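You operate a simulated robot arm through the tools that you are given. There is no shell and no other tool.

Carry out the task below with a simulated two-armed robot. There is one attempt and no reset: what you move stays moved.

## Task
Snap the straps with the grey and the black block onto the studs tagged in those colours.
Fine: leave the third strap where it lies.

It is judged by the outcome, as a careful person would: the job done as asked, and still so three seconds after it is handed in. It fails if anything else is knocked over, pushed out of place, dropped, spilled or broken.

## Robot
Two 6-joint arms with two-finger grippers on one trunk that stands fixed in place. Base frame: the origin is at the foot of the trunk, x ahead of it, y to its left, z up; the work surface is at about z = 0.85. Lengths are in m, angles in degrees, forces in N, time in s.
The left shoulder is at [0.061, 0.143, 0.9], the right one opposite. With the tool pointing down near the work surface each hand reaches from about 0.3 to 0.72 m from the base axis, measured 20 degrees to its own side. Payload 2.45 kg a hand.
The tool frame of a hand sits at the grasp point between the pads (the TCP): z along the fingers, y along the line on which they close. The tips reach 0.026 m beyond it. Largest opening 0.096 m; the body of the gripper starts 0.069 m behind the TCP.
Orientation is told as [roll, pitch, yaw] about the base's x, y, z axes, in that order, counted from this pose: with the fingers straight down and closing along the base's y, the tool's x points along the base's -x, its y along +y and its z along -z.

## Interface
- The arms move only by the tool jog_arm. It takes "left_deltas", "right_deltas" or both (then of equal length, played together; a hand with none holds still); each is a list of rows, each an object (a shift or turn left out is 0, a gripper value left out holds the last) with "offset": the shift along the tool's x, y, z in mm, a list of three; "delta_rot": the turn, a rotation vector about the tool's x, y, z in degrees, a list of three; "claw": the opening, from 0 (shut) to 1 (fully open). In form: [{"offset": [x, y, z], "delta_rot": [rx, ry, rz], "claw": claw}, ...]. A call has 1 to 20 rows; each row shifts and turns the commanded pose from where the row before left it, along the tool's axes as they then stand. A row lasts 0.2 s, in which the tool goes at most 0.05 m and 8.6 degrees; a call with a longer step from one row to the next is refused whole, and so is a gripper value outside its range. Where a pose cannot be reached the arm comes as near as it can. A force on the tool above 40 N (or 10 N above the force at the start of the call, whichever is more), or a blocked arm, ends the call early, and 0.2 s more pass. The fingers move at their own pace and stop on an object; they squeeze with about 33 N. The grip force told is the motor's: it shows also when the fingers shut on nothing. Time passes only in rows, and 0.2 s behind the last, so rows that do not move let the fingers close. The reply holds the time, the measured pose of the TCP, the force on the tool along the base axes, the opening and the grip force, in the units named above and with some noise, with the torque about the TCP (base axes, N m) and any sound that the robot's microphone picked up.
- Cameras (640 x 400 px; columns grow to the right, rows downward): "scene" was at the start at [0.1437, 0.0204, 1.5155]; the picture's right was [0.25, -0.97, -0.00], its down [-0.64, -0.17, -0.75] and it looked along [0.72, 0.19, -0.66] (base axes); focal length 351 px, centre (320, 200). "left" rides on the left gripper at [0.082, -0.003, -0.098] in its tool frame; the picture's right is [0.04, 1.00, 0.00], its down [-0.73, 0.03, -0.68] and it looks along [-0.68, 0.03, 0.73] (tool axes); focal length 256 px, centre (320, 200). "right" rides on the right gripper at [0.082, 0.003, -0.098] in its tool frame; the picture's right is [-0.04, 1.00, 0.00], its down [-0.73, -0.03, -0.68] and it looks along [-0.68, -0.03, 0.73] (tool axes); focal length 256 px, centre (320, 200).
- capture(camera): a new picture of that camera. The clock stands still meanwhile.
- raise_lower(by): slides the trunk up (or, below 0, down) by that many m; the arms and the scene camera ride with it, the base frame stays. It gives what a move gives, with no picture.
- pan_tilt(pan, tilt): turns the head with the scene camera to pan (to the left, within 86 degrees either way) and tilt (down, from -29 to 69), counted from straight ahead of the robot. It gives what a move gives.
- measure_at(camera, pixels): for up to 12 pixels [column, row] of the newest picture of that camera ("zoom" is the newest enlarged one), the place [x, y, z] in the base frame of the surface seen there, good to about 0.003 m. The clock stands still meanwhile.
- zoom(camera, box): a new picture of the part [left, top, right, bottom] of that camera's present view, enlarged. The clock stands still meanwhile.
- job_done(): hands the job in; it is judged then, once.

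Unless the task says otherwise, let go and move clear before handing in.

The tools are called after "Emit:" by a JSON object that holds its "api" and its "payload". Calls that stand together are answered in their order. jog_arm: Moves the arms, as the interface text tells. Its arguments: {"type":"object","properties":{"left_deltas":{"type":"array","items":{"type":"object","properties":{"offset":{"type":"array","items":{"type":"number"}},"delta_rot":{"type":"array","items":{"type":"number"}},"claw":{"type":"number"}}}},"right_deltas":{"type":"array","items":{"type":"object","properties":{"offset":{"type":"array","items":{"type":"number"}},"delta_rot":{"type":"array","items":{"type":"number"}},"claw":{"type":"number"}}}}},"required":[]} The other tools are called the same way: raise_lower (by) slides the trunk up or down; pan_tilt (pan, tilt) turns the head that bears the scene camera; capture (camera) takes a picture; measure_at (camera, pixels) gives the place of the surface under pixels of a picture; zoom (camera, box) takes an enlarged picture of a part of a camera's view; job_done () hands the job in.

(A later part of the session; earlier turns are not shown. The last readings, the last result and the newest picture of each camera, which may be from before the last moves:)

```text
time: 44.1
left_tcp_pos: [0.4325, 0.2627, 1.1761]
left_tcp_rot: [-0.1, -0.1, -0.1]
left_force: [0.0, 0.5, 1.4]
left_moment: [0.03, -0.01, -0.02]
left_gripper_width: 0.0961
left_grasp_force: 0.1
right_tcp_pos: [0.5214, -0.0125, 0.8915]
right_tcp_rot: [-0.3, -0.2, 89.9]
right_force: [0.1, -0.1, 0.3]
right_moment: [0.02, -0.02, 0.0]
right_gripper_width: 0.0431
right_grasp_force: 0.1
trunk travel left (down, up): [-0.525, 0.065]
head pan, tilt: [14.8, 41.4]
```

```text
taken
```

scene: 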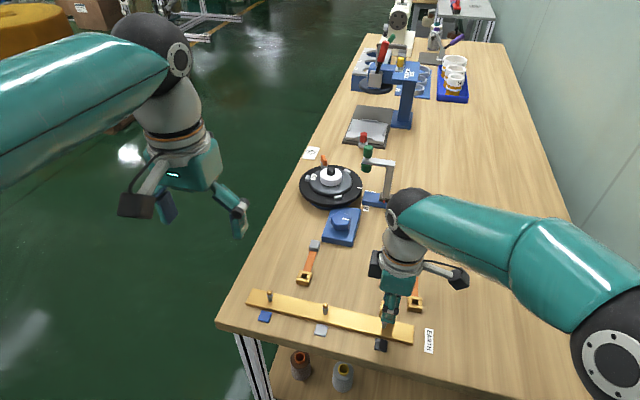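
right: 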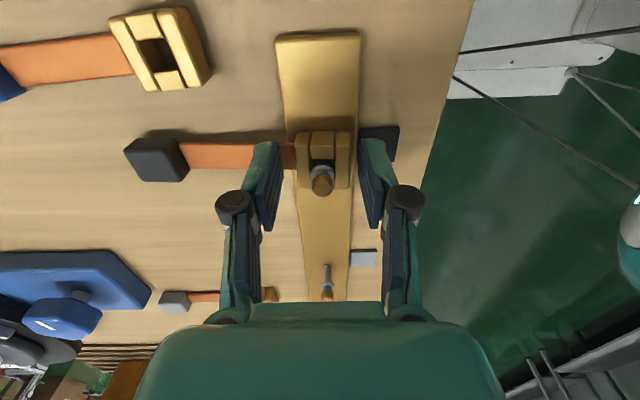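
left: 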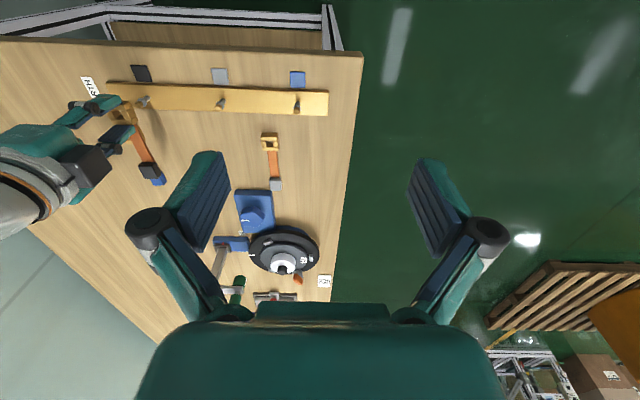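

Ready to grip. Closing and then lifting in fine increments.

Emit:
{"api": "jog_arm", "payload": {"right_deltas": [{"claw": 0.3}, {"claw": 0.1}, {"claw": 0}, {}, {}]}}

Emit:
{"api": "jog_arm", "payload": {"right_deltas": [{"offset": [0, 0, -0.7]}]}}

Emit:
{"api": "jog_arm", "payload": {"right_deltas": [{"offset": [0, 0, -0.7]}]}}

Emit:
{"api": "jog_arm", "payload": {"right_deltas": [{"offset": [0, 0, -0.7]}]}}

Emit:
{"api": "jog_arm", "payload": {"right_deltas": [{"offset": [0, 0, -0.7]}]}}

Emit:
{"api": "jog_arm", "payload": {"right_deltas": [{"offset": [0, 0, -0.7]}]}}

Emit:
{"api": "jog_arm", "payload": {"right_deltas": [{"offset": [0, 0, -0.7]}]}}

Emit:
{"api": "zoom", "payload": {"camera": "right", "box": [285, 125, 355, 195]}}

```text
time: 45.3
left_tcp_pos: [0.4333, 0.2637, 1.1752]
left_tcp_rot: [-0.2, 0.0, 0.0]
left_force: [0.5, -0.1, -0.7]
left_moment: [-0.02, -0.02, -0.01]
left_gripper_width: 0.0958
left_grasp_force: 0.0
right_tcp_pos: [0.5214, -0.0127, 0.8915]
right_tcp_rot: [-0.3, -0.2, 89.9]
right_force: [0.1, -0.9, -1.1]
right_moment: [0.0, 0.02, 0.01]
right_gripper_width: 0.0294
right_grasp_force: 33.3
trunk travel left (down, up): [-0.525, 0.065]
head pan, tilt: [14.8, 41.4]
```

```text
time: 45.7
left_tcp_pos: [0.4337, 0.2626, 1.1751]
left_tcp_rot: [0.0, -0.1, -0.1]
left_force: [0.0, 0.1, 0.5]
left_moment: [0.02, -0.02, 0.01]
left_gripper_width: 0.096
left_grasp_force: 0.1
right_tcp_pos: [0.5218, -0.0126, 0.8927]
right_tcp_rot: [-0.4, -0.3, 89.8]
right_force: [-0.8, 0.2, -0.4]
right_moment: [-0.02, 0.04, -0.01]
right_gripper_width: 0.0292
right_grasp_force: 32.8
trunk travel left (down, up): [-0.525, 0.065]
head pan, tilt: [14.8, 41.4]
```

```text
time: 46.1
left_tcp_pos: [0.4338, 0.2619, 1.1753]
left_tcp_rot: [0.0, -0.1, -0.1]
left_force: [0.0, 0.0, 0.1]
left_moment: [-0.01, 0.0, -0.01]
left_gripper_width: 0.0958
left_grasp_force: 0.0
right_tcp_pos: [0.5207, -0.0119, 0.8929]
right_tcp_rot: [-0.2, 0.0, 89.9]
right_force: [0.1, 0.9, -4.0]
right_moment: [-0.01, 0.01, 0.02]
right_gripper_width: 0.0295
right_grasp_force: 32.8
trunk travel left (down, up): [-0.525, 0.065]
head pan, tilt: [14.8, 41.4]
```

```text
time: 46.5
left_tcp_pos: [0.4335, 0.2619, 1.1737]
left_tcp_rot: [0.0, 0.0, -0.1]
left_force: [-0.2, -0.1, 1.2]
left_moment: [0.04, -0.01, -0.01]
left_gripper_width: 0.0958
left_grasp_force: 0.0
right_tcp_pos: [0.5204, -0.0131, 0.892]
right_tcp_rot: [-0.3, -0.1, 89.9]
right_force: [1.0, -0.2, -9.9]
right_moment: [0.0, -0.05, 0.01]
right_gripper_width: 0.029
right_grasp_force: 32.6
trunk travel left (down, up): [-0.525, 0.065]
head pan, tilt: [14.8, 41.4]
```

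```text
time: 46.9
left_tcp_pos: [0.434, 0.2622, 1.1747]
left_tcp_rot: [-0.1, 0.0, -0.1]
left_force: [0.1, -0.3, 0.9]
left_moment: [0.05, 0.0, 0.02]
left_gripper_width: 0.0959
left_grasp_force: 0.0
right_tcp_pos: [0.5213, -0.0124, 0.8933]
right_tcp_rot: [-0.1, -0.2, 89.9]
right_force: [0.0, -0.5, -13.0]
right_moment: [0.0, -0.04, -0.02]
right_gripper_width: 0.0291
right_grasp_force: 32.9
trunk travel left (down, up): [-0.525, 0.065]
head pan, tilt: [14.8, 41.4]
```

```text
time: 47.3
left_tcp_pos: [0.4316, 0.2638, 1.1764]
left_tcp_rot: [-0.2, 0.0, -0.1]
left_force: [0.1, 0.6, 0.6]
left_moment: [-0.02, -0.04, 0.02]
left_gripper_width: 0.0958
left_grasp_force: 0.0
right_tcp_pos: [0.522, -0.0121, 0.898]
right_tcp_rot: [-0.6, -0.3, 90.0]
right_force: [0.1, 0.4, 0.0]
right_moment: [-0.01, 0.02, -0.02]
right_gripper_width: 0.0289
right_grasp_force: 33.9
trunk travel left (down, up): [-0.525, 0.065]
head pan, tilt: [14.8, 41.4]
```

```text
time: 47.7
left_tcp_pos: [0.4318, 0.2641, 1.1748]
left_tcp_rot: [-0.2, 0.0, -0.2]
left_force: [-0.7, -0.3, 0.3]
left_moment: [-0.01, -0.01, -0.01]
left_gripper_width: 0.0958
left_grasp_force: 0.0
right_tcp_pos: [0.5213, -0.0128, 0.8966]
right_tcp_rot: [-0.4, -0.1, 89.8]
right_force: [0.2, -0.1, -0.7]
right_moment: [0.0, 0.03, 0.02]
right_gripper_width: 0.029
right_grasp_force: 33.0
trunk travel left (down, up): [-0.525, 0.065]
head pan, tilt: [14.8, 41.4]
```

```text
5.71 times, centred on (320, 160) of right
```

zoom: 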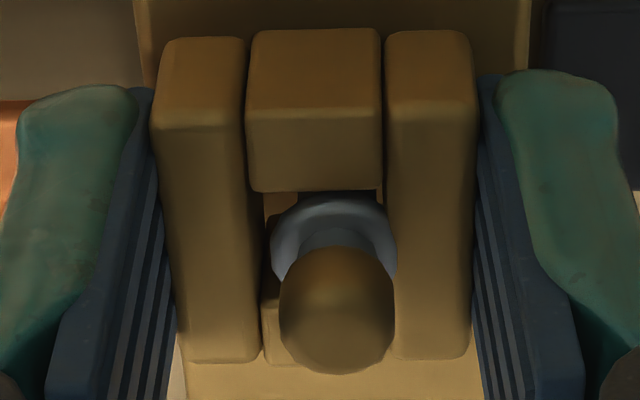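

Now the pull test shows clear retention: −4, −9.9, −13 N and then it popped off, so the clip had been snapped on all along. I'll re-centre by about 1 mm in x (collar at columns 270–397 vs gap 250–385), press it back on, then check with a mild pull only.

Emit:
{"api": "jog_arm", "payload": {"right_deltas": [{"offset": [0, 1.0, -0.5]}, {"offset": [0, 0, 2]}]}}

Emit:
{"api": "jog_arm", "payload": {"right_deltas": [{"offset": [0, 0, 1]}]}}

Emit:
{"api": "jog_arm", "payload": {"right_deltas": [{"offset": [0, 0, 1]}]}}

Emit:
{"api": "jog_arm", "payload": {"right_deltas": [{"offset": [0, 0, 1]}]}}

Emit:
{"api": "jog_arm", "payload": {"right_deltas": [{"offset": [0, 0, 1]}]}}

Emit:
{"api": "zoom", "payload": {"camera": "right", "box": [285, 125, 355, 195]}}

```text
time: 48.3
left_tcp_pos: [0.4332, 0.264, 1.175]
left_tcp_rot: [-0.1, 0.0, -0.1]
left_force: [0.6, 1.1, -0.7]
left_moment: [-0.03, 0.02, 0.01]
left_gripper_width: 0.096
left_grasp_force: 0.1
right_tcp_pos: [0.5198, -0.0103, 0.8938]
right_tcp_rot: [-0.3, -0.2, 89.9]
right_force: [-0.7, 0.6, -0.8]
right_moment: [-0.01, 0.05, 0.01]
right_gripper_width: 0.0289
right_grasp_force: 32.8
trunk travel left (down, up): [-0.525, 0.065]
head pan, tilt: [14.8, 41.4]
```

```text
time: 48.7
left_tcp_pos: [0.4326, 0.2627, 1.1742]
left_tcp_rot: [0.0, 0.0, -0.2]
left_force: [-0.8, 0.0, 0.6]
left_moment: [0.0, 0.0, -0.01]
left_gripper_width: 0.0962
left_grasp_force: 0.1
right_tcp_pos: [0.5212, -0.0126, 0.8928]
right_tcp_rot: [-0.4, -0.2, 90.0]
right_force: [-0.1, -1.3, -3.7]
right_moment: [-0.03, 0.01, -0.01]
right_gripper_width: 0.0289
right_grasp_force: 33.0
trunk travel left (down, up): [-0.525, 0.065]
head pan, tilt: [14.8, 41.4]
```

```text
time: 49.1
left_tcp_pos: [0.433, 0.2651, 1.1747]
left_tcp_rot: [-0.1, 0.1, -0.1]
left_force: [-0.8, -0.6, 0.5]
left_moment: [0.02, 0.0, -0.05]
left_gripper_width: 0.0957
left_grasp_force: 0.1
right_tcp_pos: [0.5208, -0.0114, 0.8924]
right_tcp_rot: [-0.4, -0.2, 89.9]
right_force: [0.1, -0.2, 0.5]
right_moment: [0.0, 0.01, 0.01]
right_gripper_width: 0.029
right_grasp_force: 33.0
trunk travel left (down, up): [-0.525, 0.065]
head pan, tilt: [14.8, 41.4]
```

```text
time: 49.5
left_tcp_pos: [0.434, 0.2623, 1.1754]
left_tcp_rot: [0.0, 0.1, -0.2]
left_force: [0.5, -0.1, -0.4]
left_moment: [0.02, 0.04, 0.0]
left_gripper_width: 0.0957
left_grasp_force: 0.0
right_tcp_pos: [0.5196, -0.0108, 0.891]
right_tcp_rot: [-0.3, -0.2, 89.9]
right_force: [0.1, 0.7, -1.1]
right_moment: [0.02, -0.03, 0.0]
right_gripper_width: 0.0292
right_grasp_force: 33.4
trunk travel left (down, up): [-0.525, 0.065]
head pan, tilt: [14.8, 41.4]
```

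```text
time: 49.9
left_tcp_pos: [0.4314, 0.2632, 1.1752]
left_tcp_rot: [-0.1, -0.2, -0.1]
left_force: [0.4, 0.2, -0.7]
left_moment: [0.05, -0.01, 0.03]
left_gripper_width: 0.0961
left_grasp_force: 0.1
right_tcp_pos: [0.5199, -0.011, 0.8928]
right_tcp_rot: [-0.4, -0.3, 89.9]
right_force: [-3.0, 1.2, 7.3]
right_moment: [-0.01, 0.0, -0.02]
right_gripper_width: 0.0289
right_grasp_force: 32.9
trunk travel left (down, up): [-0.525, 0.065]
head pan, tilt: [14.8, 41.4]
```

```text
5.71 times, centred on (320, 160) of right
```

zoom: 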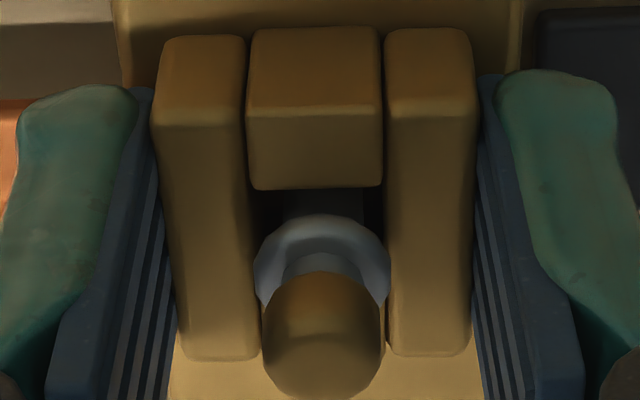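

The reading of −3.7 N going down (being drawn in) then +7.3 N at the bar fits a snap. I'll press a little more, then ease up to a mild pull to confirm.

Emit:
{"api": "jog_arm", "payload": {"right_deltas": [{"offset": [0, 0, 1]}, {}]}}

Emit:
{"api": "jog_arm", "payload": {"right_deltas": [{"offset": [0, 0, -1.5]}, {"offset": [0, 0, -1.2]}]}}

Emit:
{"api": "jog_arm", "payload": {"right_deltas": [{"offset": [0, 0, -0.6]}]}}

Emit:
{"api": "jog_arm", "payload": {"right_deltas": [{"offset": [0, 0, -0.4]}]}}

```text
time: 50.5
left_tcp_pos: [0.4302, 0.2638, 1.1755]
left_tcp_rot: [-0.1, -0.2, -0.1]
left_force: [-1.1, -0.7, -0.2]
left_moment: [-0.01, -0.02, 0.0]
left_gripper_width: 0.0958
left_grasp_force: 0.1
right_tcp_pos: [0.5197, -0.0109, 0.8917]
right_tcp_rot: [-0.5, -0.2, 89.9]
right_force: [-4.4, 1.2, 18.0]
right_moment: [-0.02, 0.11, 0.0]
right_gripper_width: 0.0289
right_grasp_force: 32.6
trunk travel left (down, up): [-0.525, 0.065]
head pan, tilt: [14.8, 41.4]
```

```text
time: 51.1
left_tcp_pos: [0.431, 0.2632, 1.175]
left_tcp_rot: [-0.2, 0.0, -0.1]
left_force: [-0.2, -0.1, 0.2]
left_moment: [0.02, 0.02, 0.02]
left_gripper_width: 0.096
left_grasp_force: 0.0
right_tcp_pos: [0.5199, -0.0101, 0.8927]
right_tcp_rot: [-0.3, -0.1, 89.9]
right_force: [-2.7, 0.8, 10.2]
right_moment: [0.13, 0.05, 0.03]
right_gripper_width: 0.0291
right_grasp_force: 33.2
trunk travel left (down, up): [-0.525, 0.065]
head pan, tilt: [14.8, 41.4]
```

```text
time: 51.5
left_tcp_pos: [0.4313, 0.2635, 1.1752]
left_tcp_rot: [-0.1, 0.0, -0.2]
left_force: [-0.2, 0.6, 0.2]
left_moment: [0.0, -0.02, 0.0]
left_gripper_width: 0.0959
left_grasp_force: 0.1
right_tcp_pos: [0.5203, -0.0125, 0.8908]
right_tcp_rot: [-0.3, -0.2, 89.9]
right_force: [-2.0, 2.5, 5.3]
right_moment: [0.11, 0.01, 0.04]
right_gripper_width: 0.0291
right_grasp_force: 33.6
trunk travel left (down, up): [-0.525, 0.065]
head pan, tilt: [14.8, 41.4]
```

```text
time: 51.9
left_tcp_pos: [0.4327, 0.2633, 1.1751]
left_tcp_rot: [-0.1, -0.1, -0.1]
left_force: [0.3, 0.1, -0.3]
left_moment: [0.01, 0.01, -0.02]
left_gripper_width: 0.0959
left_grasp_force: 0.0
right_tcp_pos: [0.5204, -0.0117, 0.8915]
right_tcp_rot: [-0.3, -0.3, 89.8]
right_force: [0.6, -0.3, 1.6]
right_moment: [0.02, -0.01, -0.01]
right_gripper_width: 0.0289
right_grasp_force: 32.6
trunk travel left (down, up): [-0.525, 0.065]
head pan, tilt: [14.8, 41.4]
```

Force is near zero with the clip on the bar. A few more tiny lifts to see the retaining pull begin.

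Emit:
{"api": "jog_arm", "payload": {"right_deltas": [{"offset": [0, 0, -0.7]}]}}

Emit:
{"api": "jog_arm", "payload": {"right_deltas": [{"offset": [0, 0, -0.7]}]}}

Emit:
{"api": "jog_arm", "payload": {"right_deltas": [{"offset": [0, 0, -0.5]}]}}

```text
time: 52.3
left_tcp_pos: [0.4334, 0.2626, 1.1743]
left_tcp_rot: [0.0, 0.0, -0.1]
left_force: [-0.2, 0.1, 0.6]
left_moment: [-0.01, 0.0, -0.01]
left_gripper_width: 0.0961
left_grasp_force: 0.0
right_tcp_pos: [0.5195, -0.0119, 0.8938]
right_tcp_rot: [-0.2, -0.1, 89.9]
right_force: [-0.5, -1.0, -2.7]
right_moment: [0.0, 0.02, 0.04]
right_gripper_width: 0.029
right_grasp_force: 33.2
trunk travel left (down, up): [-0.525, 0.065]
head pan, tilt: [14.8, 41.4]
```

```text
time: 52.7
left_tcp_pos: [0.4334, 0.2624, 1.1744]
left_tcp_rot: [-0.1, 0.0, 0.0]
left_force: [0.2, -0.3, -0.2]
left_moment: [0.02, 0.0, -0.02]
left_gripper_width: 0.0958
left_grasp_force: 0.2
right_tcp_pos: [0.5204, -0.0115, 0.8938]
right_tcp_rot: [-0.2, -0.1, 89.8]
right_force: [-1.6, -1.1, -6.9]
right_moment: [-0.06, -0.02, 0.03]
right_gripper_width: 0.0288
right_grasp_force: 33.2
trunk travel left (down, up): [-0.525, 0.065]
head pan, tilt: [14.8, 41.4]
```

```text
time: 53.1
left_tcp_pos: [0.4327, 0.2624, 1.1739]
left_tcp_rot: [0.0, 0.0, -0.1]
left_force: [-0.1, 0.3, 0.0]
left_moment: [-0.01, 0.02, -0.04]
left_gripper_width: 0.0958
left_grasp_force: 0.1
right_tcp_pos: [0.5204, -0.012, 0.8926]
right_tcp_rot: [-0.2, -0.1, 89.9]
right_force: [-2.8, -1.6, -9.8]
right_moment: [-0.05, 0.01, 0.06]
right_gripper_width: 0.029
right_grasp_force: 32.9
trunk travel left (down, up): [-0.525, 0.065]
head pan, tilt: [14.8, 41.4]
```

It holds (−9.8 N without letting go), so it is snapped. I'll return to neutral, press lightly, open and withdraw the right hand up and away.

Emit:
{"api": "jog_arm", "payload": {"right_deltas": [{"offset": [0, 0, 1.5]}, {"offset": [0, 0, 1.5]}, {"offset": [0, 0, 0.5]}, {}, {"claw": 0.4}, {"claw": 0.45}, {}, {"offset": [0, 0, -8]}, {"offset": [0, 0, -20]}, {"offset": [0, 0, -30]}, {}]}}

Emit:
{"api": "capture", "payload": {"camera": "right"}}

```text
time: 55.5
left_tcp_pos: [0.4333, 0.2638, 1.1745]
left_tcp_rot: [-0.1, 0.0, -0.2]
left_force: [-0.2, -0.4, -0.3]
left_moment: [0.0, 0.0, -0.03]
left_gripper_width: 0.0958
left_grasp_force: 0.0
right_tcp_pos: [0.5186, -0.0123, 0.95]
right_tcp_rot: [-0.3, -0.1, 89.9]
right_force: [-0.5, -0.1, 0.1]
right_moment: [0.0, 0.01, 0.01]
right_gripper_width: 0.0431
right_grasp_force: 0.0
trunk travel left (down, up): [-0.525, 0.065]
head pan, tilt: [14.8, 41.4]
```

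```text
taken
```

right: 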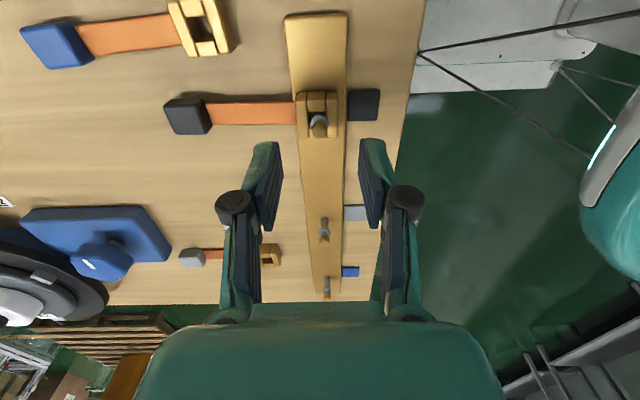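

The black strap is on its stud and the right hand is clear. I'll park the right hand up and to the right, then bring the left hand (mirrored, yaw −90) over the grey strap.

Emit:
{"api": "jog_arm", "payload": {"right_deltas": [{"offset": [20, 0, -30]}, {"offset": [35, 0, -20]}, {"offset": [35, 0, -20]}, {"offset": [35, 0, -20]}, {"offset": [35, 0, -20]}, {"offset": [35, 0, -20]}, {}]}}

Emit:
{"api": "jog_arm", "payload": {"left_deltas": [{"offset": [-20.5, -11, 21.7], "claw": 0.5}, {"offset": [-20.5, -11, 21.7]}, {"offset": [-20.5, -11, 21.7]}, {"offset": [-20.5, -11, 21.7]}, {"offset": [-20.5, -11, 21.7]}, {"offset": [-20.5, -11, 21.7]}, {"offset": [-20.5, -11, 21.7]}, {"offset": [-20.5, -11, 21.7]}, {}]}}

Emit:
{"api": "capture", "payload": {"camera": "left"}}

Emit:
{"api": "capture", "payload": {"camera": "scene"}}

```text
time: 57.1
left_tcp_pos: [0.4321, 0.2632, 1.175]
left_tcp_rot: [-0.2, 0.0, -0.1]
left_force: [-0.1, 0.1, 0.5]
left_moment: [-0.02, -0.01, 0.01]
left_gripper_width: 0.0958
left_grasp_force: 0.1
right_tcp_pos: [0.5197, -0.2086, 1.0794]
right_tcp_rot: [-0.3, -0.3, 89.9]
right_force: [0.2, -0.4, 0.0]
right_moment: [0.0, -0.01, 0.02]
right_gripper_width: 0.0432
right_grasp_force: 0.0
trunk travel left (down, up): [-0.525, 0.065]
head pan, tilt: [14.8, 41.4]
```

```text
time: 59.1
left_tcp_pos: [0.5967, 0.1737, 1.0024]
left_tcp_rot: [-0.1, -0.1, 0.0]
left_force: [-0.4, -0.8, -0.8]
left_moment: [0.02, -0.02, 0.01]
left_gripper_width: 0.0482
left_grasp_force: 0.1
right_tcp_pos: [0.5199, -0.2098, 1.0798]
right_tcp_rot: [-0.5, -0.2, 89.8]
right_force: [0.0, -0.3, -0.6]
right_moment: [0.0, 0.04, 0.0]
right_gripper_width: 0.0431
right_grasp_force: 0.1
trunk travel left (down, up): [-0.525, 0.065]
head pan, tilt: [14.8, 41.4]
```

```text
taken
```

left: 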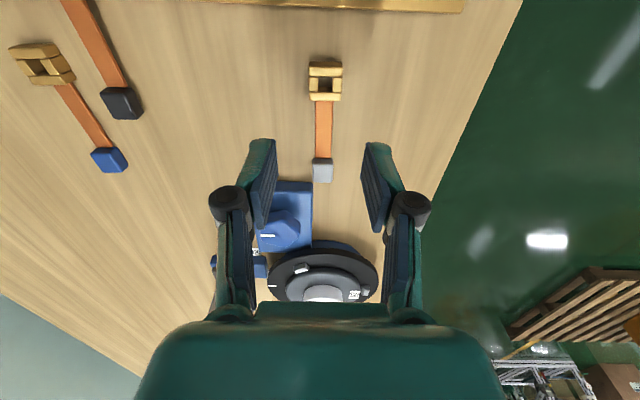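

```text
taken
```

scene: 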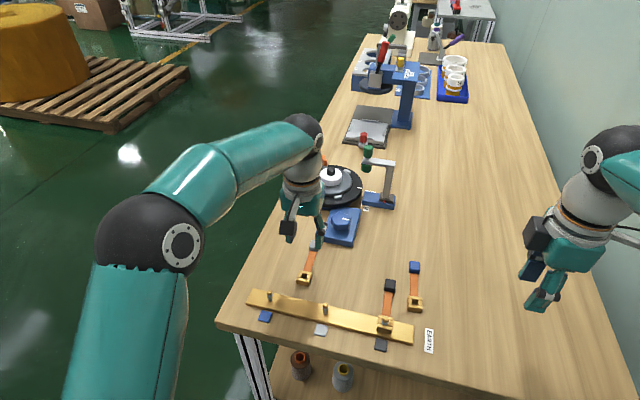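

The left hand is above the grey strap (clip (325,83), block (322,170)). I'll measure its clip corners and block.

Emit:
{"api": "zoom", "payload": {"camera": "left", "box": [275, 50, 375, 112]}}

Emit:
{"api": "measure_at", "payload": {"camera": "left", "pixels": [[322, 165], [315, 160], [329, 160], [323, 110], [323, 140], [325, 69], [325, 96], [312, 72], [338, 72], [312, 96], [338, 96], [325, 84]]}}

```text
6.40 times, centred on (325, 81) of left
```

zoom: 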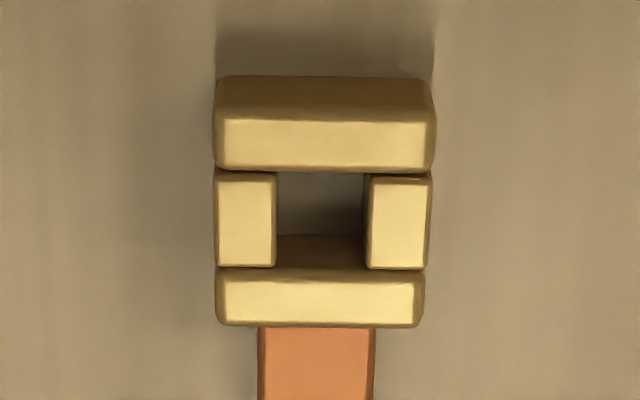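

```text
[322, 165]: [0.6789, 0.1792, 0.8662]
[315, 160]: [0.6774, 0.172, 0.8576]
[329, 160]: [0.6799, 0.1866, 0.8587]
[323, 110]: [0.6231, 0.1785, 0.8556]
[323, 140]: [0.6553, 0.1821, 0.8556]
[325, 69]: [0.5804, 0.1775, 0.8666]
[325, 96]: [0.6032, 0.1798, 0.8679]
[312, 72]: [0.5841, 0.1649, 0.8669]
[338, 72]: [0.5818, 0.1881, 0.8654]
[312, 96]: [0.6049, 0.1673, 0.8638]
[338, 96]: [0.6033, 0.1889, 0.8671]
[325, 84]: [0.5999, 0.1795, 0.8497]
```

The grey clip's centre is about (0.593, 0.1775) with yaw about 0°. I'll shift the few millimetres and turn the hand to yaw −90.

Emit:
{"api": "jog_arm", "payload": {"left_deltas": [{"offset": [3.7, 3.8, 0]}, {"delta_rot": [0, 0, 8.2]}, {"delta_rot": [0, 0, 8.2]}, {"delta_rot": [0, 0, 8.2]}, {"delta_rot": [0, 0, 8.2]}, {"delta_rot": [0, 0, 8.2]}, {"delta_rot": [0, 0, 8.2]}, {"delta_rot": [0, 0, 8.2]}, {"delta_rot": [0, 0, 8.2]}, {"delta_rot": [0, 0, 8.2]}, {"delta_rot": [0, 0, 8.2]}, {"delta_rot": [0, 0, 8.0]}, {"offset": [0, 0, 25]}, {"offset": [0, 0, 25]}, {"offset": [0, 0, 20]}, {"offset": [0, 0, 15]}, {}]}}

Emit:
{"api": "capture", "payload": {"camera": "left"}}

Emit:
{"api": "capture", "payload": {"camera": "scene"}}

```text
time: 62.7
left_tcp_pos: [0.5918, 0.1804, 0.9151]
left_tcp_rot: [0.0, -0.2, -89.9]
left_force: [0.0, 1.0, 0.2]
left_moment: [-0.01, 0.0, -0.02]
left_gripper_width: 0.0478
left_grasp_force: 0.1
right_tcp_pos: [0.5194, -0.2084, 1.0785]
right_tcp_rot: [-0.4, -0.3, 90.0]
right_force: [-0.7, 0.2, 0.0]
right_moment: [0.02, 0.0, -0.01]
right_gripper_width: 0.043
right_grasp_force: 0.1
trunk travel left (down, up): [-0.525, 0.065]
head pan, tilt: [14.8, 41.4]
```

```text
taken
```

left: 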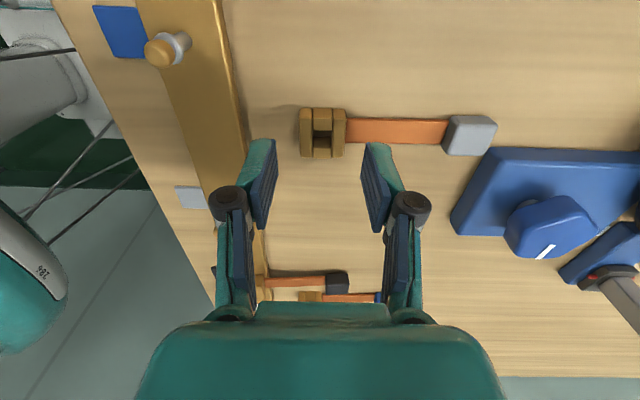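

```text
taken
```

scene: 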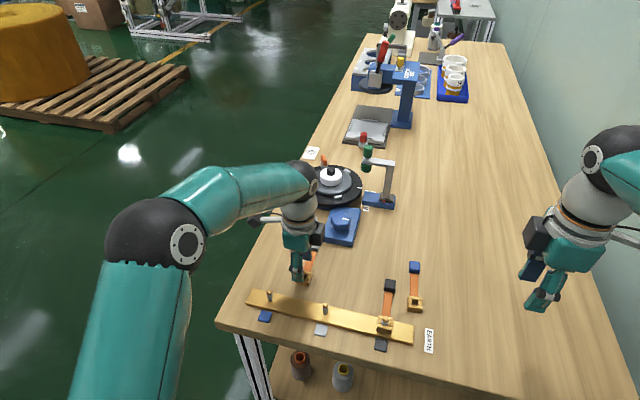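

The clip at (322,132) is about 1–1.5 mm to +x of the finger centre; rows match the earlier good grasp. I'll measure once more to confirm.

Emit:
{"api": "measure_at", "payload": {"camera": "left", "pixels": [[306, 115], [306, 153], [340, 115], [340, 153], [323, 117], [323, 150], [306, 132], [340, 132], [390, 130], [430, 131], [470, 132], [530, 170]]}}

Emit:
{"api": "zoom", "payload": {"camera": "left", "box": [240, 90, 400, 190]}}

```text
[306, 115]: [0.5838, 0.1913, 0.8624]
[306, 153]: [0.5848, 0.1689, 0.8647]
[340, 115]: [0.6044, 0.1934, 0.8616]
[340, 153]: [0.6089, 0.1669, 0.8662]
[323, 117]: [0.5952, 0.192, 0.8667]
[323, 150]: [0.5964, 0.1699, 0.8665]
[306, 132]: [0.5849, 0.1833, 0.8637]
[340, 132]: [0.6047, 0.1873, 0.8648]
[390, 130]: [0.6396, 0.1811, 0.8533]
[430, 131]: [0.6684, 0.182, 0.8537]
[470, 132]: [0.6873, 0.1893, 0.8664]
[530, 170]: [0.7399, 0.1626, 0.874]
```

```text
4.00 times, centred on (320, 140) of left
```

zoom: 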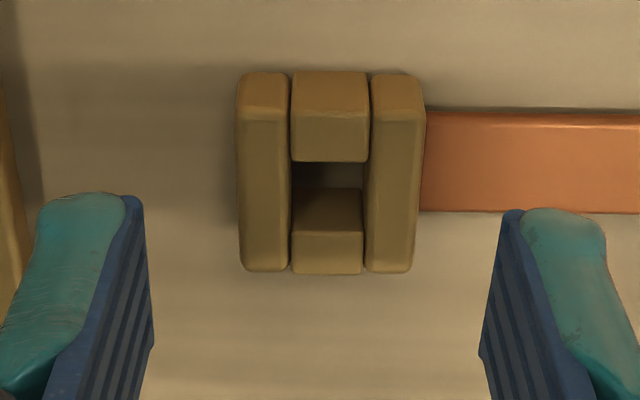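

The clip centre measures about (0.5945, 0.181), so I'll shift +2.2 mm in x, lower 28 mm and grip the front and back bars.

Emit:
{"api": "jog_arm", "payload": {"left_deltas": [{"offset": [0, 2.2, 10]}, {"offset": [0, 0, 10]}, {"offset": [0, 0, 8]}, {}, {"claw": 0.3}, {"claw": 0.15}, {"claw": 0.0}, {}, {}]}}

Emit:
{"api": "zoom", "payload": {"camera": "left", "box": [160, 40, 480, 240]}}

```text
time: 64.7
left_tcp_pos: [0.5936, 0.1808, 0.8892]
left_tcp_rot: [0.0, 0.0, -90.1]
left_force: [0.7, -0.2, -0.2]
left_moment: [0.01, 0.02, -0.01]
left_gripper_width: 0.0291
left_grasp_force: 32.7
right_tcp_pos: [0.5199, -0.2093, 1.078]
right_tcp_rot: [-0.3, -0.2, 89.9]
right_force: [0.4, 0.4, 0.2]
right_moment: [-0.02, 0.0, -0.01]
right_gripper_width: 0.0433
right_grasp_force: 0.0
trunk travel left (down, up): [-0.525, 0.065]
head pan, tilt: [14.8, 41.4]
```

```text
2.00 times, centred on (320, 140) of left
```

zoom: 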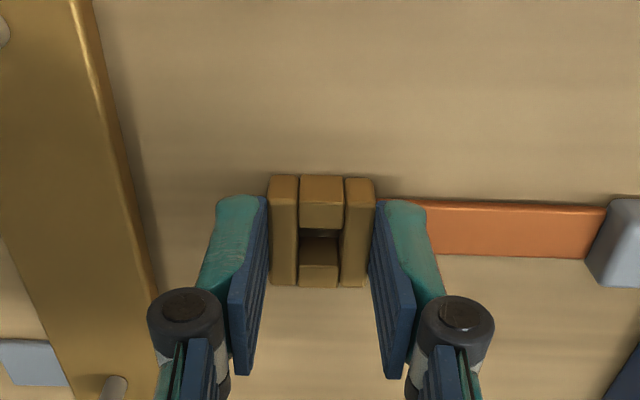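

Gripped at 29 mm with 32.7 N. I'll lift it and carry it at safe height to above the grey-tagged stud near (0.5205, 0.1075).

Emit:
{"api": "jog_arm", "payload": {"left_deltas": [{"offset": [0, 0, -10]}, {"offset": [0, 0, -15]}, {"offset": [0, 0, -20]}, {"offset": [0, 0, -22]}, {"offset": [-18.3, -18.3, 0]}, {"offset": [-18.3, -18.3, 0]}, {"offset": [-18.3, -18.3, 0]}, {"offset": [-18.3, -18.3, 0]}, {}, {}]}}

Emit:
{"api": "capture", "payload": {"camera": "left"}}

Emit:
{"api": "zoom", "payload": {"camera": "left", "box": [265, 85, 375, 191]}}

Emit:
{"api": "capture", "payload": {"camera": "scene"}}

```text
time: 66.9
left_tcp_pos: [0.5222, 0.1075, 0.9563]
left_tcp_rot: [0.0, -0.1, -90.1]
left_force: [-0.4, 0.3, -0.4]
left_moment: [0.03, 0.03, 0.01]
left_gripper_width: 0.029
left_grasp_force: 33.3
right_tcp_pos: [0.5201, -0.2087, 1.0793]
right_tcp_rot: [-0.2, -0.2, 89.9]
right_force: [0.4, 0.7, -0.1]
right_moment: [0.01, -0.01, 0.03]
right_gripper_width: 0.0433
right_grasp_force: 0.0
trunk travel left (down, up): [-0.525, 0.065]
head pan, tilt: [14.8, 41.4]
```

```text
taken
```

left: 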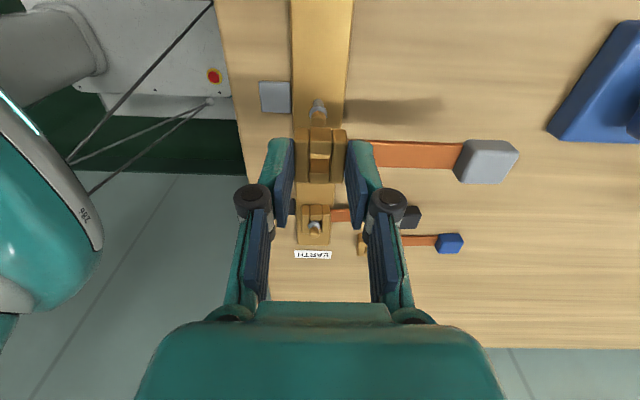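

```text
3.77 times, centred on (320, 138) of left
```

zoom: 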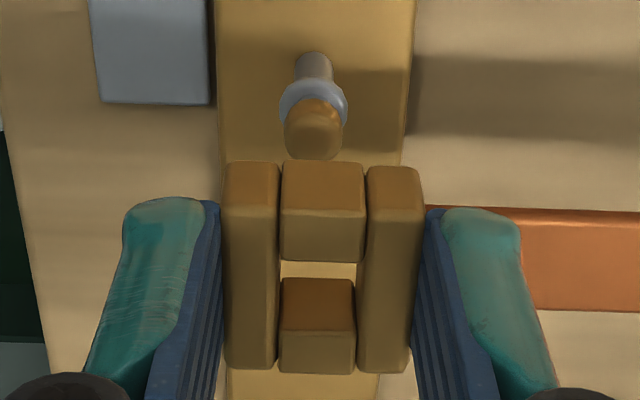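

```text
taken
```

scene: 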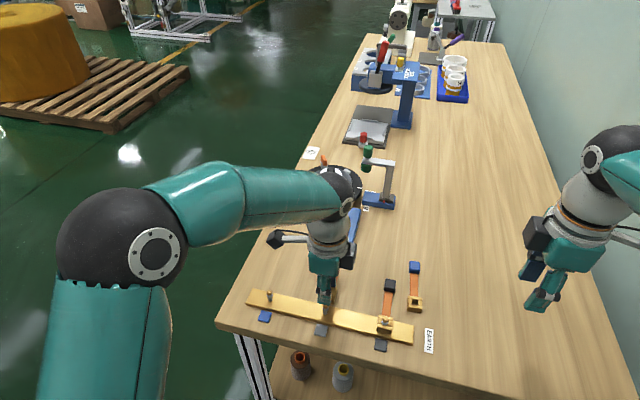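

The stud (collar at zoom (313,105)) appears about 1.5 mm to −x and several mm to +y of the hole. I'll measure to confirm.

Emit:
{"api": "measure_at", "payload": {"camera": "zoom", "pixels": [[313, 70], [305, 70], [322, 70], [313, 92], [290, 105], [338, 105], [313, 115], [313, 145], [322, 215], [320, 340], [322, 255], [318, 370]]}}

Emit:
{"api": "measure_at", "payload": {"camera": "left", "pixels": [[318, 104], [318, 112], [318, 122], [306, 140], [335, 140], [309, 178], [331, 178], [314, 228], [316, 222], [470, 165], [420, 155]]}}

```text
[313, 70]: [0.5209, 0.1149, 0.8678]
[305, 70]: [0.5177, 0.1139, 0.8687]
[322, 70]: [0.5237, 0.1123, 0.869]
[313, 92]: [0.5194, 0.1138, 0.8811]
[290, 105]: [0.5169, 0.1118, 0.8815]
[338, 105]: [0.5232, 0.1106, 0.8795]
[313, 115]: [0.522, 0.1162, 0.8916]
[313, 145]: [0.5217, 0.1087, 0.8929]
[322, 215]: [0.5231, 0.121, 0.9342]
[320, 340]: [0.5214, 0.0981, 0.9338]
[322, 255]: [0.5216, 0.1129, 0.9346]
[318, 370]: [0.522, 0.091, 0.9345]
```

```text
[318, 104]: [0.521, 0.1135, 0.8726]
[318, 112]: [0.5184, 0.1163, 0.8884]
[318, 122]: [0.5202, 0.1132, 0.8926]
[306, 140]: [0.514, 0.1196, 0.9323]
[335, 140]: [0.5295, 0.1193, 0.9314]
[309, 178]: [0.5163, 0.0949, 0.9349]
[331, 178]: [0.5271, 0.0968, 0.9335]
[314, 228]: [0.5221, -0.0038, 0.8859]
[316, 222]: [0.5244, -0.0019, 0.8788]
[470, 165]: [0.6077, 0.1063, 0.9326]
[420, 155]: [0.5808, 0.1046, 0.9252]
```

Measured: hole at (0.5218, 0.1065), stud at about (0.5202, 0.1105). I'll shift −1.5 mm in x and +4.5 mm in y and check.

Emit:
{"api": "jog_arm", "payload": {"left_deltas": [{"offset": [4.5, -1.5, 0]}, {}, {}]}}

Emit:
{"api": "zoom", "payload": {"camera": "left", "box": [265, 85, 375, 191]}}

```text
time: 67.7
left_tcp_pos: [0.5198, 0.11, 0.9555]
left_tcp_rot: [0.0, -0.1, -90.0]
left_force: [0.3, 0.0, -1.3]
left_moment: [0.02, 0.05, -0.03]
left_gripper_width: 0.0291
left_grasp_force: 33.4
right_tcp_pos: [0.5201, -0.2086, 1.0791]
right_tcp_rot: [-0.3, -0.2, 89.9]
right_force: [-0.1, -0.4, -0.6]
right_moment: [-0.03, 0.01, -0.01]
right_gripper_width: 0.043
right_grasp_force: 0.1
trunk travel left (down, up): [-0.525, 0.065]
head pan, tilt: [14.8, 41.4]
```

```text
3.77 times, centred on (320, 138) of left
```

zoom: 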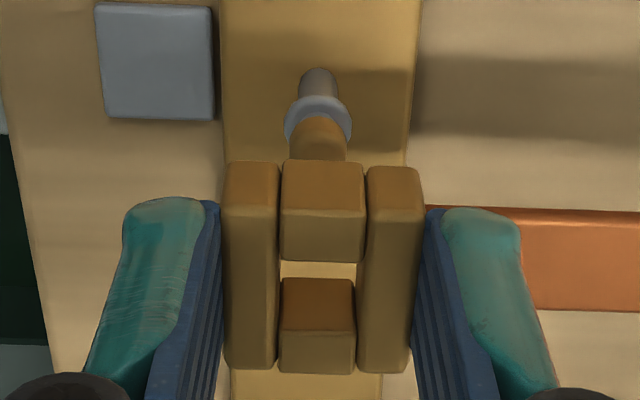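

Nearly aligned; by comparison with the black clip's good approach, the stud is still about 1.2 mm to +y. I'll correct and go down to just above the head.

Emit:
{"api": "jog_arm", "payload": {"left_deltas": [{"offset": [1.2, -0.4, 10]}, {"offset": [0, 0, 10]}, {}, {}]}}

Emit:
{"api": "zoom", "payload": {"camera": "left", "box": [265, 85, 375, 191]}}

```text
time: 68.7
left_tcp_pos: [0.5201, 0.1113, 0.9369]
left_tcp_rot: [0.1, -0.1, -90.1]
left_force: [1.6, 0.7, -0.3]
left_moment: [-0.02, 0.05, 0.03]
left_gripper_width: 0.0292
left_grasp_force: 32.9
right_tcp_pos: [0.5199, -0.2096, 1.0794]
right_tcp_rot: [-0.3, -0.2, 89.9]
right_force: [0.9, 1.0, -0.4]
right_moment: [-0.03, -0.03, 0.01]
right_gripper_width: 0.043
right_grasp_force: 0.0
trunk travel left (down, up): [-0.525, 0.065]
head pan, tilt: [14.8, 41.4]
```

```text
3.77 times, centred on (320, 138) of left
```

zoom: 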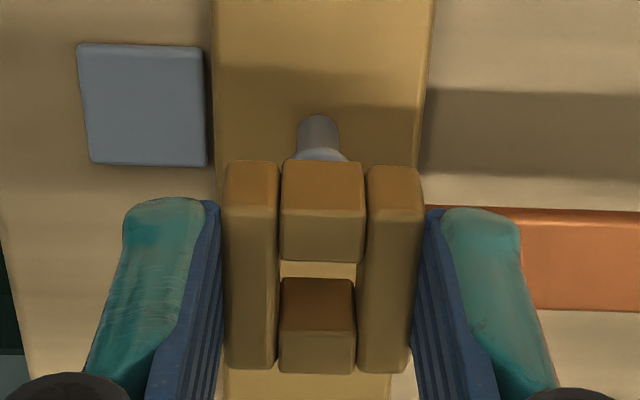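

The view matches the earlier good approach to within about 1 mm. I'll add +1 mm in y and lower so that the head enters the hole.

Emit:
{"api": "jog_arm", "payload": {"left_deltas": [{"offset": [1.0, 0, 4]}, {"offset": [0, 0, 4]}, {"offset": [0, 0, 4]}, {}]}}

Emit:
{"api": "zoom", "payload": {"camera": "left", "box": [265, 85, 375, 191]}}

```text
time: 69.7
left_tcp_pos: [0.5193, 0.1112, 0.9242]
left_tcp_rot: [0.0, -0.1, -90.1]
left_force: [-0.5, -0.6, 0.0]
left_moment: [0.01, 0.0, -0.03]
left_gripper_width: 0.0288
left_grasp_force: 33.0
right_tcp_pos: [0.5196, -0.2085, 1.0796]
right_tcp_rot: [-0.3, -0.2, 89.9]
right_force: [0.3, -0.4, 0.4]
right_moment: [0.02, 0.0, -0.02]
right_gripper_width: 0.0433
right_grasp_force: 0.0
trunk travel left (down, up): [-0.525, 0.065]
head pan, tilt: [14.8, 41.4]
```

```text
3.77 times, centred on (320, 138) of left
```

zoom: 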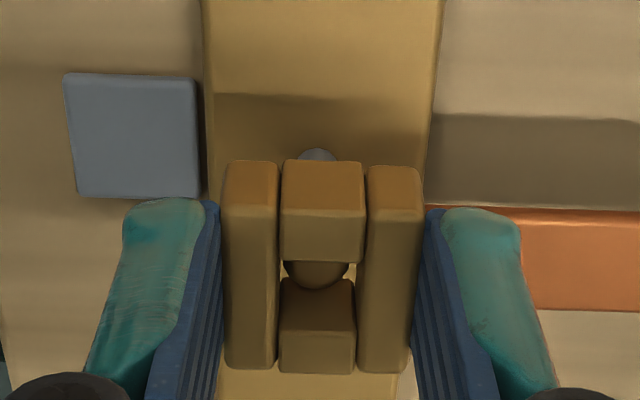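

The head is in the hole (bottom edge at row 290), matching the earlier good approach. Continuing down.

Emit:
{"api": "jog_arm", "payload": {"left_deltas": [{"offset": [0, 0, 3]}, {"offset": [0, 0, 3]}, {"offset": [0, 0, 3]}, {}]}}

Emit:
{"api": "zoom", "payload": {"camera": "left", "box": [265, 85, 375, 191]}}

```text
time: 70.7
left_tcp_pos: [0.5201, 0.1132, 0.9149]
left_tcp_rot: [0.0, -0.2, -90.1]
left_force: [0.4, 0.8, -1.0]
left_moment: [-0.01, 0.03, 0.02]
left_gripper_width: 0.0289
left_grasp_force: 33.3
right_tcp_pos: [0.5194, -0.2091, 1.079]
right_tcp_rot: [-0.2, -0.3, 89.8]
right_force: [0.0, -0.3, -0.1]
right_moment: [-0.02, -0.01, -0.01]
right_gripper_width: 0.0431
right_grasp_force: 0.1
trunk travel left (down, up): [-0.525, 0.065]
head pan, tilt: [14.8, 41.4]
```

```text
3.77 times, centred on (320, 138) of left
```

zoom: 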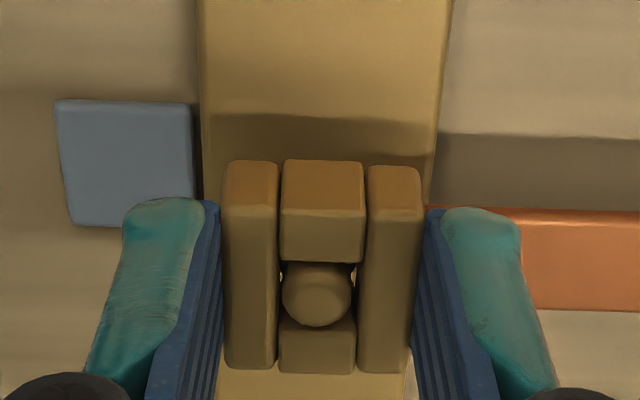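

The head is well centred in the hole. Continuing down 2 mm at a time with readings.

Emit:
{"api": "jog_arm", "payload": {"left_deltas": [{"offset": [0, 0.3, 2]}, {"offset": [0, 0, 2]}, {"offset": [0, 0, 2]}]}}

Emit:
{"api": "jog_arm", "payload": {"left_deltas": [{"offset": [0, 0, 2]}, {"offset": [0, 0, 2]}]}}

Emit:
{"api": "jog_arm", "payload": {"left_deltas": [{"offset": [0, 0, 1]}]}}

Emit:
{"api": "jog_arm", "payload": {"left_deltas": [{"offset": [0, 0, 1]}]}}

Emit:
{"api": "zoom", "payload": {"camera": "left", "box": [265, 85, 375, 191]}}

```text
time: 71.5
left_tcp_pos: [0.5197, 0.1117, 0.9076]
left_tcp_rot: [0.0, -0.1, -90.2]
left_force: [1.0, 0.3, -0.6]
left_moment: [-0.01, 0.05, 0.01]
left_gripper_width: 0.029
left_grasp_force: 32.8
right_tcp_pos: [0.5199, -0.2078, 1.0792]
right_tcp_rot: [-0.2, -0.2, 90.0]
right_force: [0.0, 0.9, -1.0]
right_moment: [0.04, -0.04, 0.0]
right_gripper_width: 0.0432
right_grasp_force: 0.0
trunk travel left (down, up): [-0.525, 0.065]
head pan, tilt: [14.8, 41.4]
```

```text
time: 72.1
left_tcp_pos: [0.5191, 0.1141, 0.9025]
left_tcp_rot: [0.0, -0.2, -90.1]
left_force: [-0.1, -0.1, -0.2]
left_moment: [-0.02, 0.04, -0.02]
left_gripper_width: 0.0293
left_grasp_force: 33.2
right_tcp_pos: [0.52, -0.2076, 1.0799]
right_tcp_rot: [-0.3, -0.2, 89.9]
right_force: [0.0, 0.0, -0.6]
right_moment: [-0.01, -0.01, 0.02]
right_gripper_width: 0.0435
right_grasp_force: 0.2
trunk travel left (down, up): [-0.525, 0.065]
head pan, tilt: [14.8, 41.4]
```

```text
time: 72.5
left_tcp_pos: [0.518, 0.1126, 0.9024]
left_tcp_rot: [-0.1, -0.1, -90.0]
left_force: [0.4, 0.2, -0.5]
left_moment: [0.0, 0.02, -0.01]
left_gripper_width: 0.0294
left_grasp_force: 33.0
right_tcp_pos: [0.5197, -0.2083, 1.0785]
right_tcp_rot: [-0.3, -0.2, 89.9]
right_force: [0.2, -0.2, -0.4]
right_moment: [-0.01, -0.01, 0.0]
right_gripper_width: 0.0432
right_grasp_force: 0.1
trunk travel left (down, up): [-0.525, 0.065]
head pan, tilt: [14.8, 41.4]
```

```text
time: 72.9
left_tcp_pos: [0.5193, 0.1126, 0.9015]
left_tcp_rot: [0.0, -0.1, -90.1]
left_force: [0.5, 0.5, -0.7]
left_moment: [0.02, 0.01, 0.01]
left_gripper_width: 0.0291
left_grasp_force: 33.5
right_tcp_pos: [0.5193, -0.2094, 1.0791]
right_tcp_rot: [-0.3, -0.2, 90.0]
right_force: [-0.5, -0.5, -0.4]
right_moment: [0.04, 0.03, 0.0]
right_gripper_width: 0.0434
right_grasp_force: 0.1
trunk travel left (down, up): [-0.525, 0.065]
head pan, tilt: [14.8, 41.4]
```

```text
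3.77 times, centred on (320, 138) of left
```

zoom: 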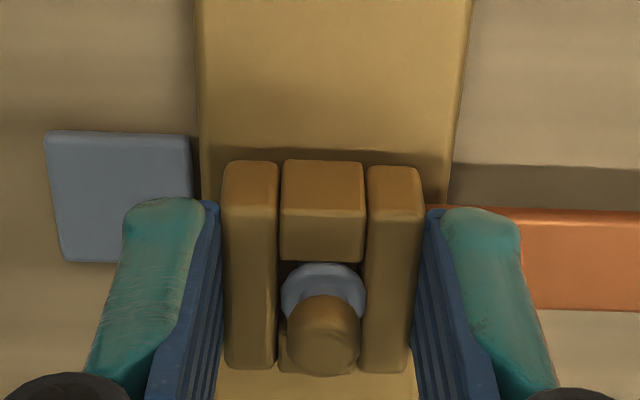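

The collar (columns 281–366) sits centrally in the gap at TCP z 0.9015. Next, 1 mm steps through the snap to the bar.

Emit:
{"api": "jog_arm", "payload": {"left_deltas": [{"offset": [0, 0, 1]}]}}

Emit:
{"api": "jog_arm", "payload": {"left_deltas": [{"offset": [0, 0, 1]}]}}

Emit:
{"api": "jog_arm", "payload": {"left_deltas": [{"offset": [0, 0, 1]}]}}

Emit:
{"api": "jog_arm", "payload": {"left_deltas": [{"offset": [0, 0, 1]}]}}

Emit:
{"api": "zoom", "payload": {"camera": "left", "box": [265, 85, 375, 191]}}

```text
time: 73.3
left_tcp_pos: [0.5198, 0.1127, 0.9011]
left_tcp_rot: [-0.1, -0.1, -90.1]
left_force: [0.8, -0.5, -0.6]
left_moment: [0.02, 0.0, 0.0]
left_gripper_width: 0.0293
left_grasp_force: 33.4
right_tcp_pos: [0.5203, -0.2086, 1.0797]
right_tcp_rot: [-0.3, -0.1, 89.9]
right_force: [0.2, 0.0, 0.3]
right_moment: [0.01, 0.0, -0.02]
right_gripper_width: 0.0431
right_grasp_force: 0.0
trunk travel left (down, up): [-0.525, 0.065]
head pan, tilt: [14.8, 41.4]
```

```text
time: 73.7
left_tcp_pos: [0.5213, 0.1122, 0.8998]
left_tcp_rot: [-0.1, -0.1, -89.9]
left_force: [-1.3, 0.0, -0.6]
left_moment: [-0.03, 0.01, 0.02]
left_gripper_width: 0.0293
left_grasp_force: 32.7
right_tcp_pos: [0.5194, -0.209, 1.0796]
right_tcp_rot: [-0.3, -0.2, 89.8]
right_force: [-0.7, 0.1, 1.0]
right_moment: [-0.01, -0.05, -0.02]
right_gripper_width: 0.0431
right_grasp_force: 0.0
trunk travel left (down, up): [-0.525, 0.065]
head pan, tilt: [14.8, 41.4]
```

```text
time: 74.1
left_tcp_pos: [0.5208, 0.1119, 0.8981]
left_tcp_rot: [0.0, -0.2, -90.1]
left_force: [-0.3, -0.1, -1.3]
left_moment: [-0.02, 0.06, -0.02]
left_gripper_width: 0.029
left_grasp_force: 33.4
right_tcp_pos: [0.5207, -0.2097, 1.0794]
right_tcp_rot: [-0.4, -0.2, 89.9]
right_force: [-1.0, 0.5, 0.2]
right_moment: [0.01, 0.01, 0.0]
right_gripper_width: 0.0431
right_grasp_force: 0.1
trunk travel left (down, up): [-0.525, 0.065]
head pan, tilt: [14.8, 41.4]
```

```text
time: 74.5
left_tcp_pos: [0.5201, 0.1124, 0.8985]
left_tcp_rot: [0.2, -0.1, -90.0]
left_force: [-1.1, 1.6, 5.6]
left_moment: [0.05, 0.05, -0.05]
left_gripper_width: 0.0292
left_grasp_force: 32.9
right_tcp_pos: [0.5197, -0.2087, 1.0799]
right_tcp_rot: [-0.4, -0.2, 89.9]
right_force: [0.0, -0.6, 0.3]
right_moment: [0.01, -0.01, 0.02]
right_gripper_width: 0.0435
right_grasp_force: 0.1
trunk travel left (down, up): [-0.525, 0.065]
head pan, tilt: [14.8, 41.4]
```

```text
3.77 times, centred on (320, 138) of left
```

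zoom: 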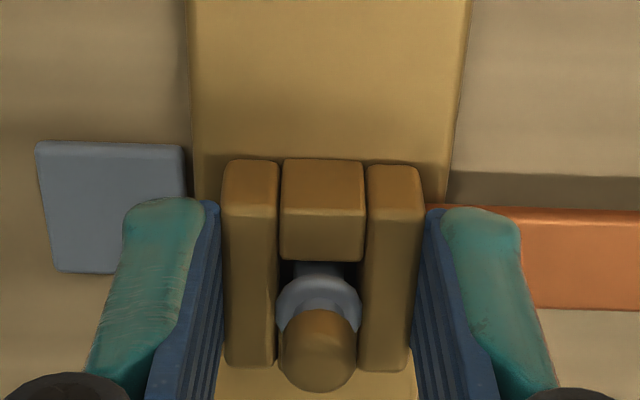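

It meets the bar (5.6 N at z 0.8985). I'll press to about 20 N, then back off and test the pull gently.

Emit:
{"api": "jog_arm", "payload": {"left_deltas": [{"offset": [0, 0, 1]}, {}]}}

Emit:
{"api": "jog_arm", "payload": {"left_deltas": [{"offset": [0, 0, 0.8]}, {}]}}

Emit:
{"api": "zoom", "payload": {"camera": "left", "box": [265, 85, 375, 191]}}

```text
time: 75.1
left_tcp_pos: [0.5199, 0.1121, 0.8984]
left_tcp_rot: [0.1, -0.1, -90.1]
left_force: [-0.2, 0.7, 16.0]
left_moment: [0.03, 0.06, -0.03]
left_gripper_width: 0.0292
left_grasp_force: 33.2
right_tcp_pos: [0.5187, -0.2086, 1.0803]
right_tcp_rot: [-0.4, -0.1, 89.8]
right_force: [-0.6, 0.5, 0.6]
right_moment: [-0.04, 0.0, 0.02]
right_gripper_width: 0.0433
right_grasp_force: 0.0
trunk travel left (down, up): [-0.525, 0.065]
head pan, tilt: [14.8, 41.4]
```

```text
time: 75.7
left_tcp_pos: [0.5206, 0.1125, 0.8985]
left_tcp_rot: [0.3, -0.1, -90.0]
left_force: [4.0, 2.5, 24.7]
left_moment: [0.11, -0.09, 0.04]
left_gripper_width: 0.0293
left_grasp_force: 32.9
right_tcp_pos: [0.5183, -0.2092, 1.0806]
right_tcp_rot: [-0.4, -0.2, 90.0]
right_force: [-0.9, 0.4, 0.2]
right_moment: [-0.01, -0.01, 0.0]
right_gripper_width: 0.0436
right_grasp_force: 0.1
trunk travel left (down, up): [-0.525, 0.065]
head pan, tilt: [14.8, 41.4]
```

```text
3.77 times, centred on (320, 138) of left
```

zoom: 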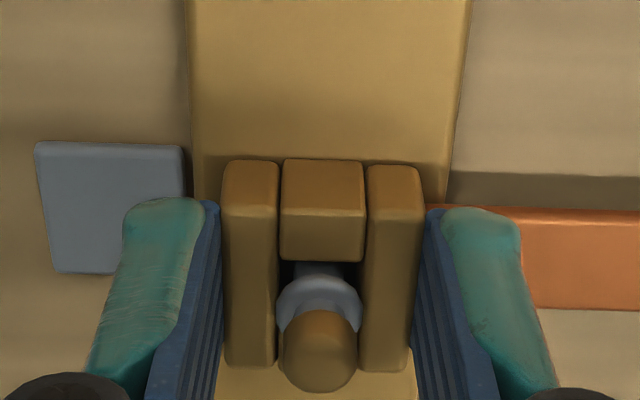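

Pressed to 24.7 N without slip. Now easing off and checking the retaining pull in fine steps.

Emit:
{"api": "jog_arm", "payload": {"left_deltas": [{"offset": [0, 0, -1.4]}, {"offset": [0, 0, -1.4]}]}}

Emit:
{"api": "jog_arm", "payload": {"left_deltas": [{"offset": [0, 0, -0.7]}]}}

Emit:
{"api": "jog_arm", "payload": {"left_deltas": [{"offset": [0, 0, -0.5]}]}}

Emit:
{"api": "jog_arm", "payload": {"left_deltas": [{"offset": [0, 0, -0.5]}]}}

```text
time: 76.3
left_tcp_pos: [0.5182, 0.1115, 0.8985]
left_tcp_rot: [-0.2, 0.0, -90.1]
left_force: [3.8, 1.9, 10.9]
left_moment: [-0.02, -0.2, 0.03]
left_gripper_width: 0.0292
left_grasp_force: 33.1
right_tcp_pos: [0.5193, -0.2087, 1.0801]
right_tcp_rot: [-0.4, -0.2, 89.9]
right_force: [0.3, 0.3, -0.1]
right_moment: [-0.03, 0.03, -0.03]
right_gripper_width: 0.0434
right_grasp_force: 0.1
trunk travel left (down, up): [-0.525, 0.065]
head pan, tilt: [14.8, 41.4]
```

```text
time: 76.7
left_tcp_pos: [0.5183, 0.1132, 0.899]
left_tcp_rot: [-0.2, -0.1, -90.0]
left_force: [-0.2, 0.2, -0.3]
left_moment: [0.03, 0.05, -0.03]
left_gripper_width: 0.029
left_grasp_force: 33.0
right_tcp_pos: [0.5203, -0.2081, 1.079]
right_tcp_rot: [-0.3, -0.2, 89.8]
right_force: [0.2, -0.4, -0.6]
right_moment: [0.03, 0.03, 0.0]
right_gripper_width: 0.0432
right_grasp_force: 0.1
trunk travel left (down, up): [-0.525, 0.065]
head pan, tilt: [14.8, 41.4]
```

```text
time: 77.1
left_tcp_pos: [0.5202, 0.112, 0.9004]
left_tcp_rot: [-0.2, -0.1, -90.1]
left_force: [-1.1, -0.8, -4.6]
left_moment: [0.02, 0.0, 0.02]
left_gripper_width: 0.0291
left_grasp_force: 33.1
right_tcp_pos: [0.5198, -0.208, 1.0794]
right_tcp_rot: [-0.3, -0.2, 89.8]
right_force: [0.2, 0.0, 0.1]
right_moment: [0.0, 0.01, 0.01]
right_gripper_width: 0.0432
right_grasp_force: 0.1
trunk travel left (down, up): [-0.525, 0.065]
head pan, tilt: [14.8, 41.4]
```

```text
time: 77.5
left_tcp_pos: [0.5197, 0.1113, 0.8998]
left_tcp_rot: [-0.2, 0.0, -90.1]
left_force: [-3.6, -0.9, -12.6]
left_moment: [-0.02, 0.06, 0.0]
left_gripper_width: 0.029
left_grasp_force: 33.2
right_tcp_pos: [0.5204, -0.2083, 1.0781]
right_tcp_rot: [-0.4, -0.2, 90.0]
right_force: [0.4, 0.6, -0.1]
right_moment: [0.0, 0.0, -0.02]
right_gripper_width: 0.0431
right_grasp_force: 0.0
trunk travel left (down, up): [-0.525, 0.065]
head pan, tilt: [14.8, 41.4]
```

It holds at −12.6 N, so the grey strap is snapped on too. I'll return to neutral with a light press and read it before letting go.

Emit:
{"api": "jog_arm", "payload": {"left_deltas": [{"offset": [0, 0, 1.2]}, {"offset": [0, 0, 1.0]}, {"offset": [0, 0, 1.0]}, {}]}}

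Emit:
{"api": "zoom", "payload": {"camera": "left", "box": [265, 85, 375, 191]}}

```text
time: 78.5
left_tcp_pos: [0.5203, 0.1123, 0.8985]
left_tcp_rot: [0.1, -0.1, -90.0]
left_force: [0.0, 0.3, -1.0]
left_moment: [-0.01, 0.0, -0.01]
left_gripper_width: 0.029
left_grasp_force: 32.5
right_tcp_pos: [0.5202, -0.2087, 1.0803]
right_tcp_rot: [-0.4, -0.2, 90.0]
right_force: [-0.1, -0.1, -0.1]
right_moment: [-0.01, 0.01, 0.02]
right_gripper_width: 0.0433
right_grasp_force: 0.0
trunk travel left (down, up): [-0.525, 0.065]
head pan, tilt: [14.8, 41.4]
```

```text
3.77 times, centred on (320, 138) of left
```

zoom: 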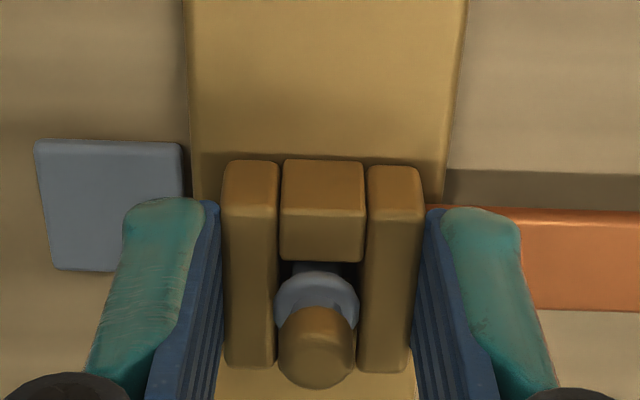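

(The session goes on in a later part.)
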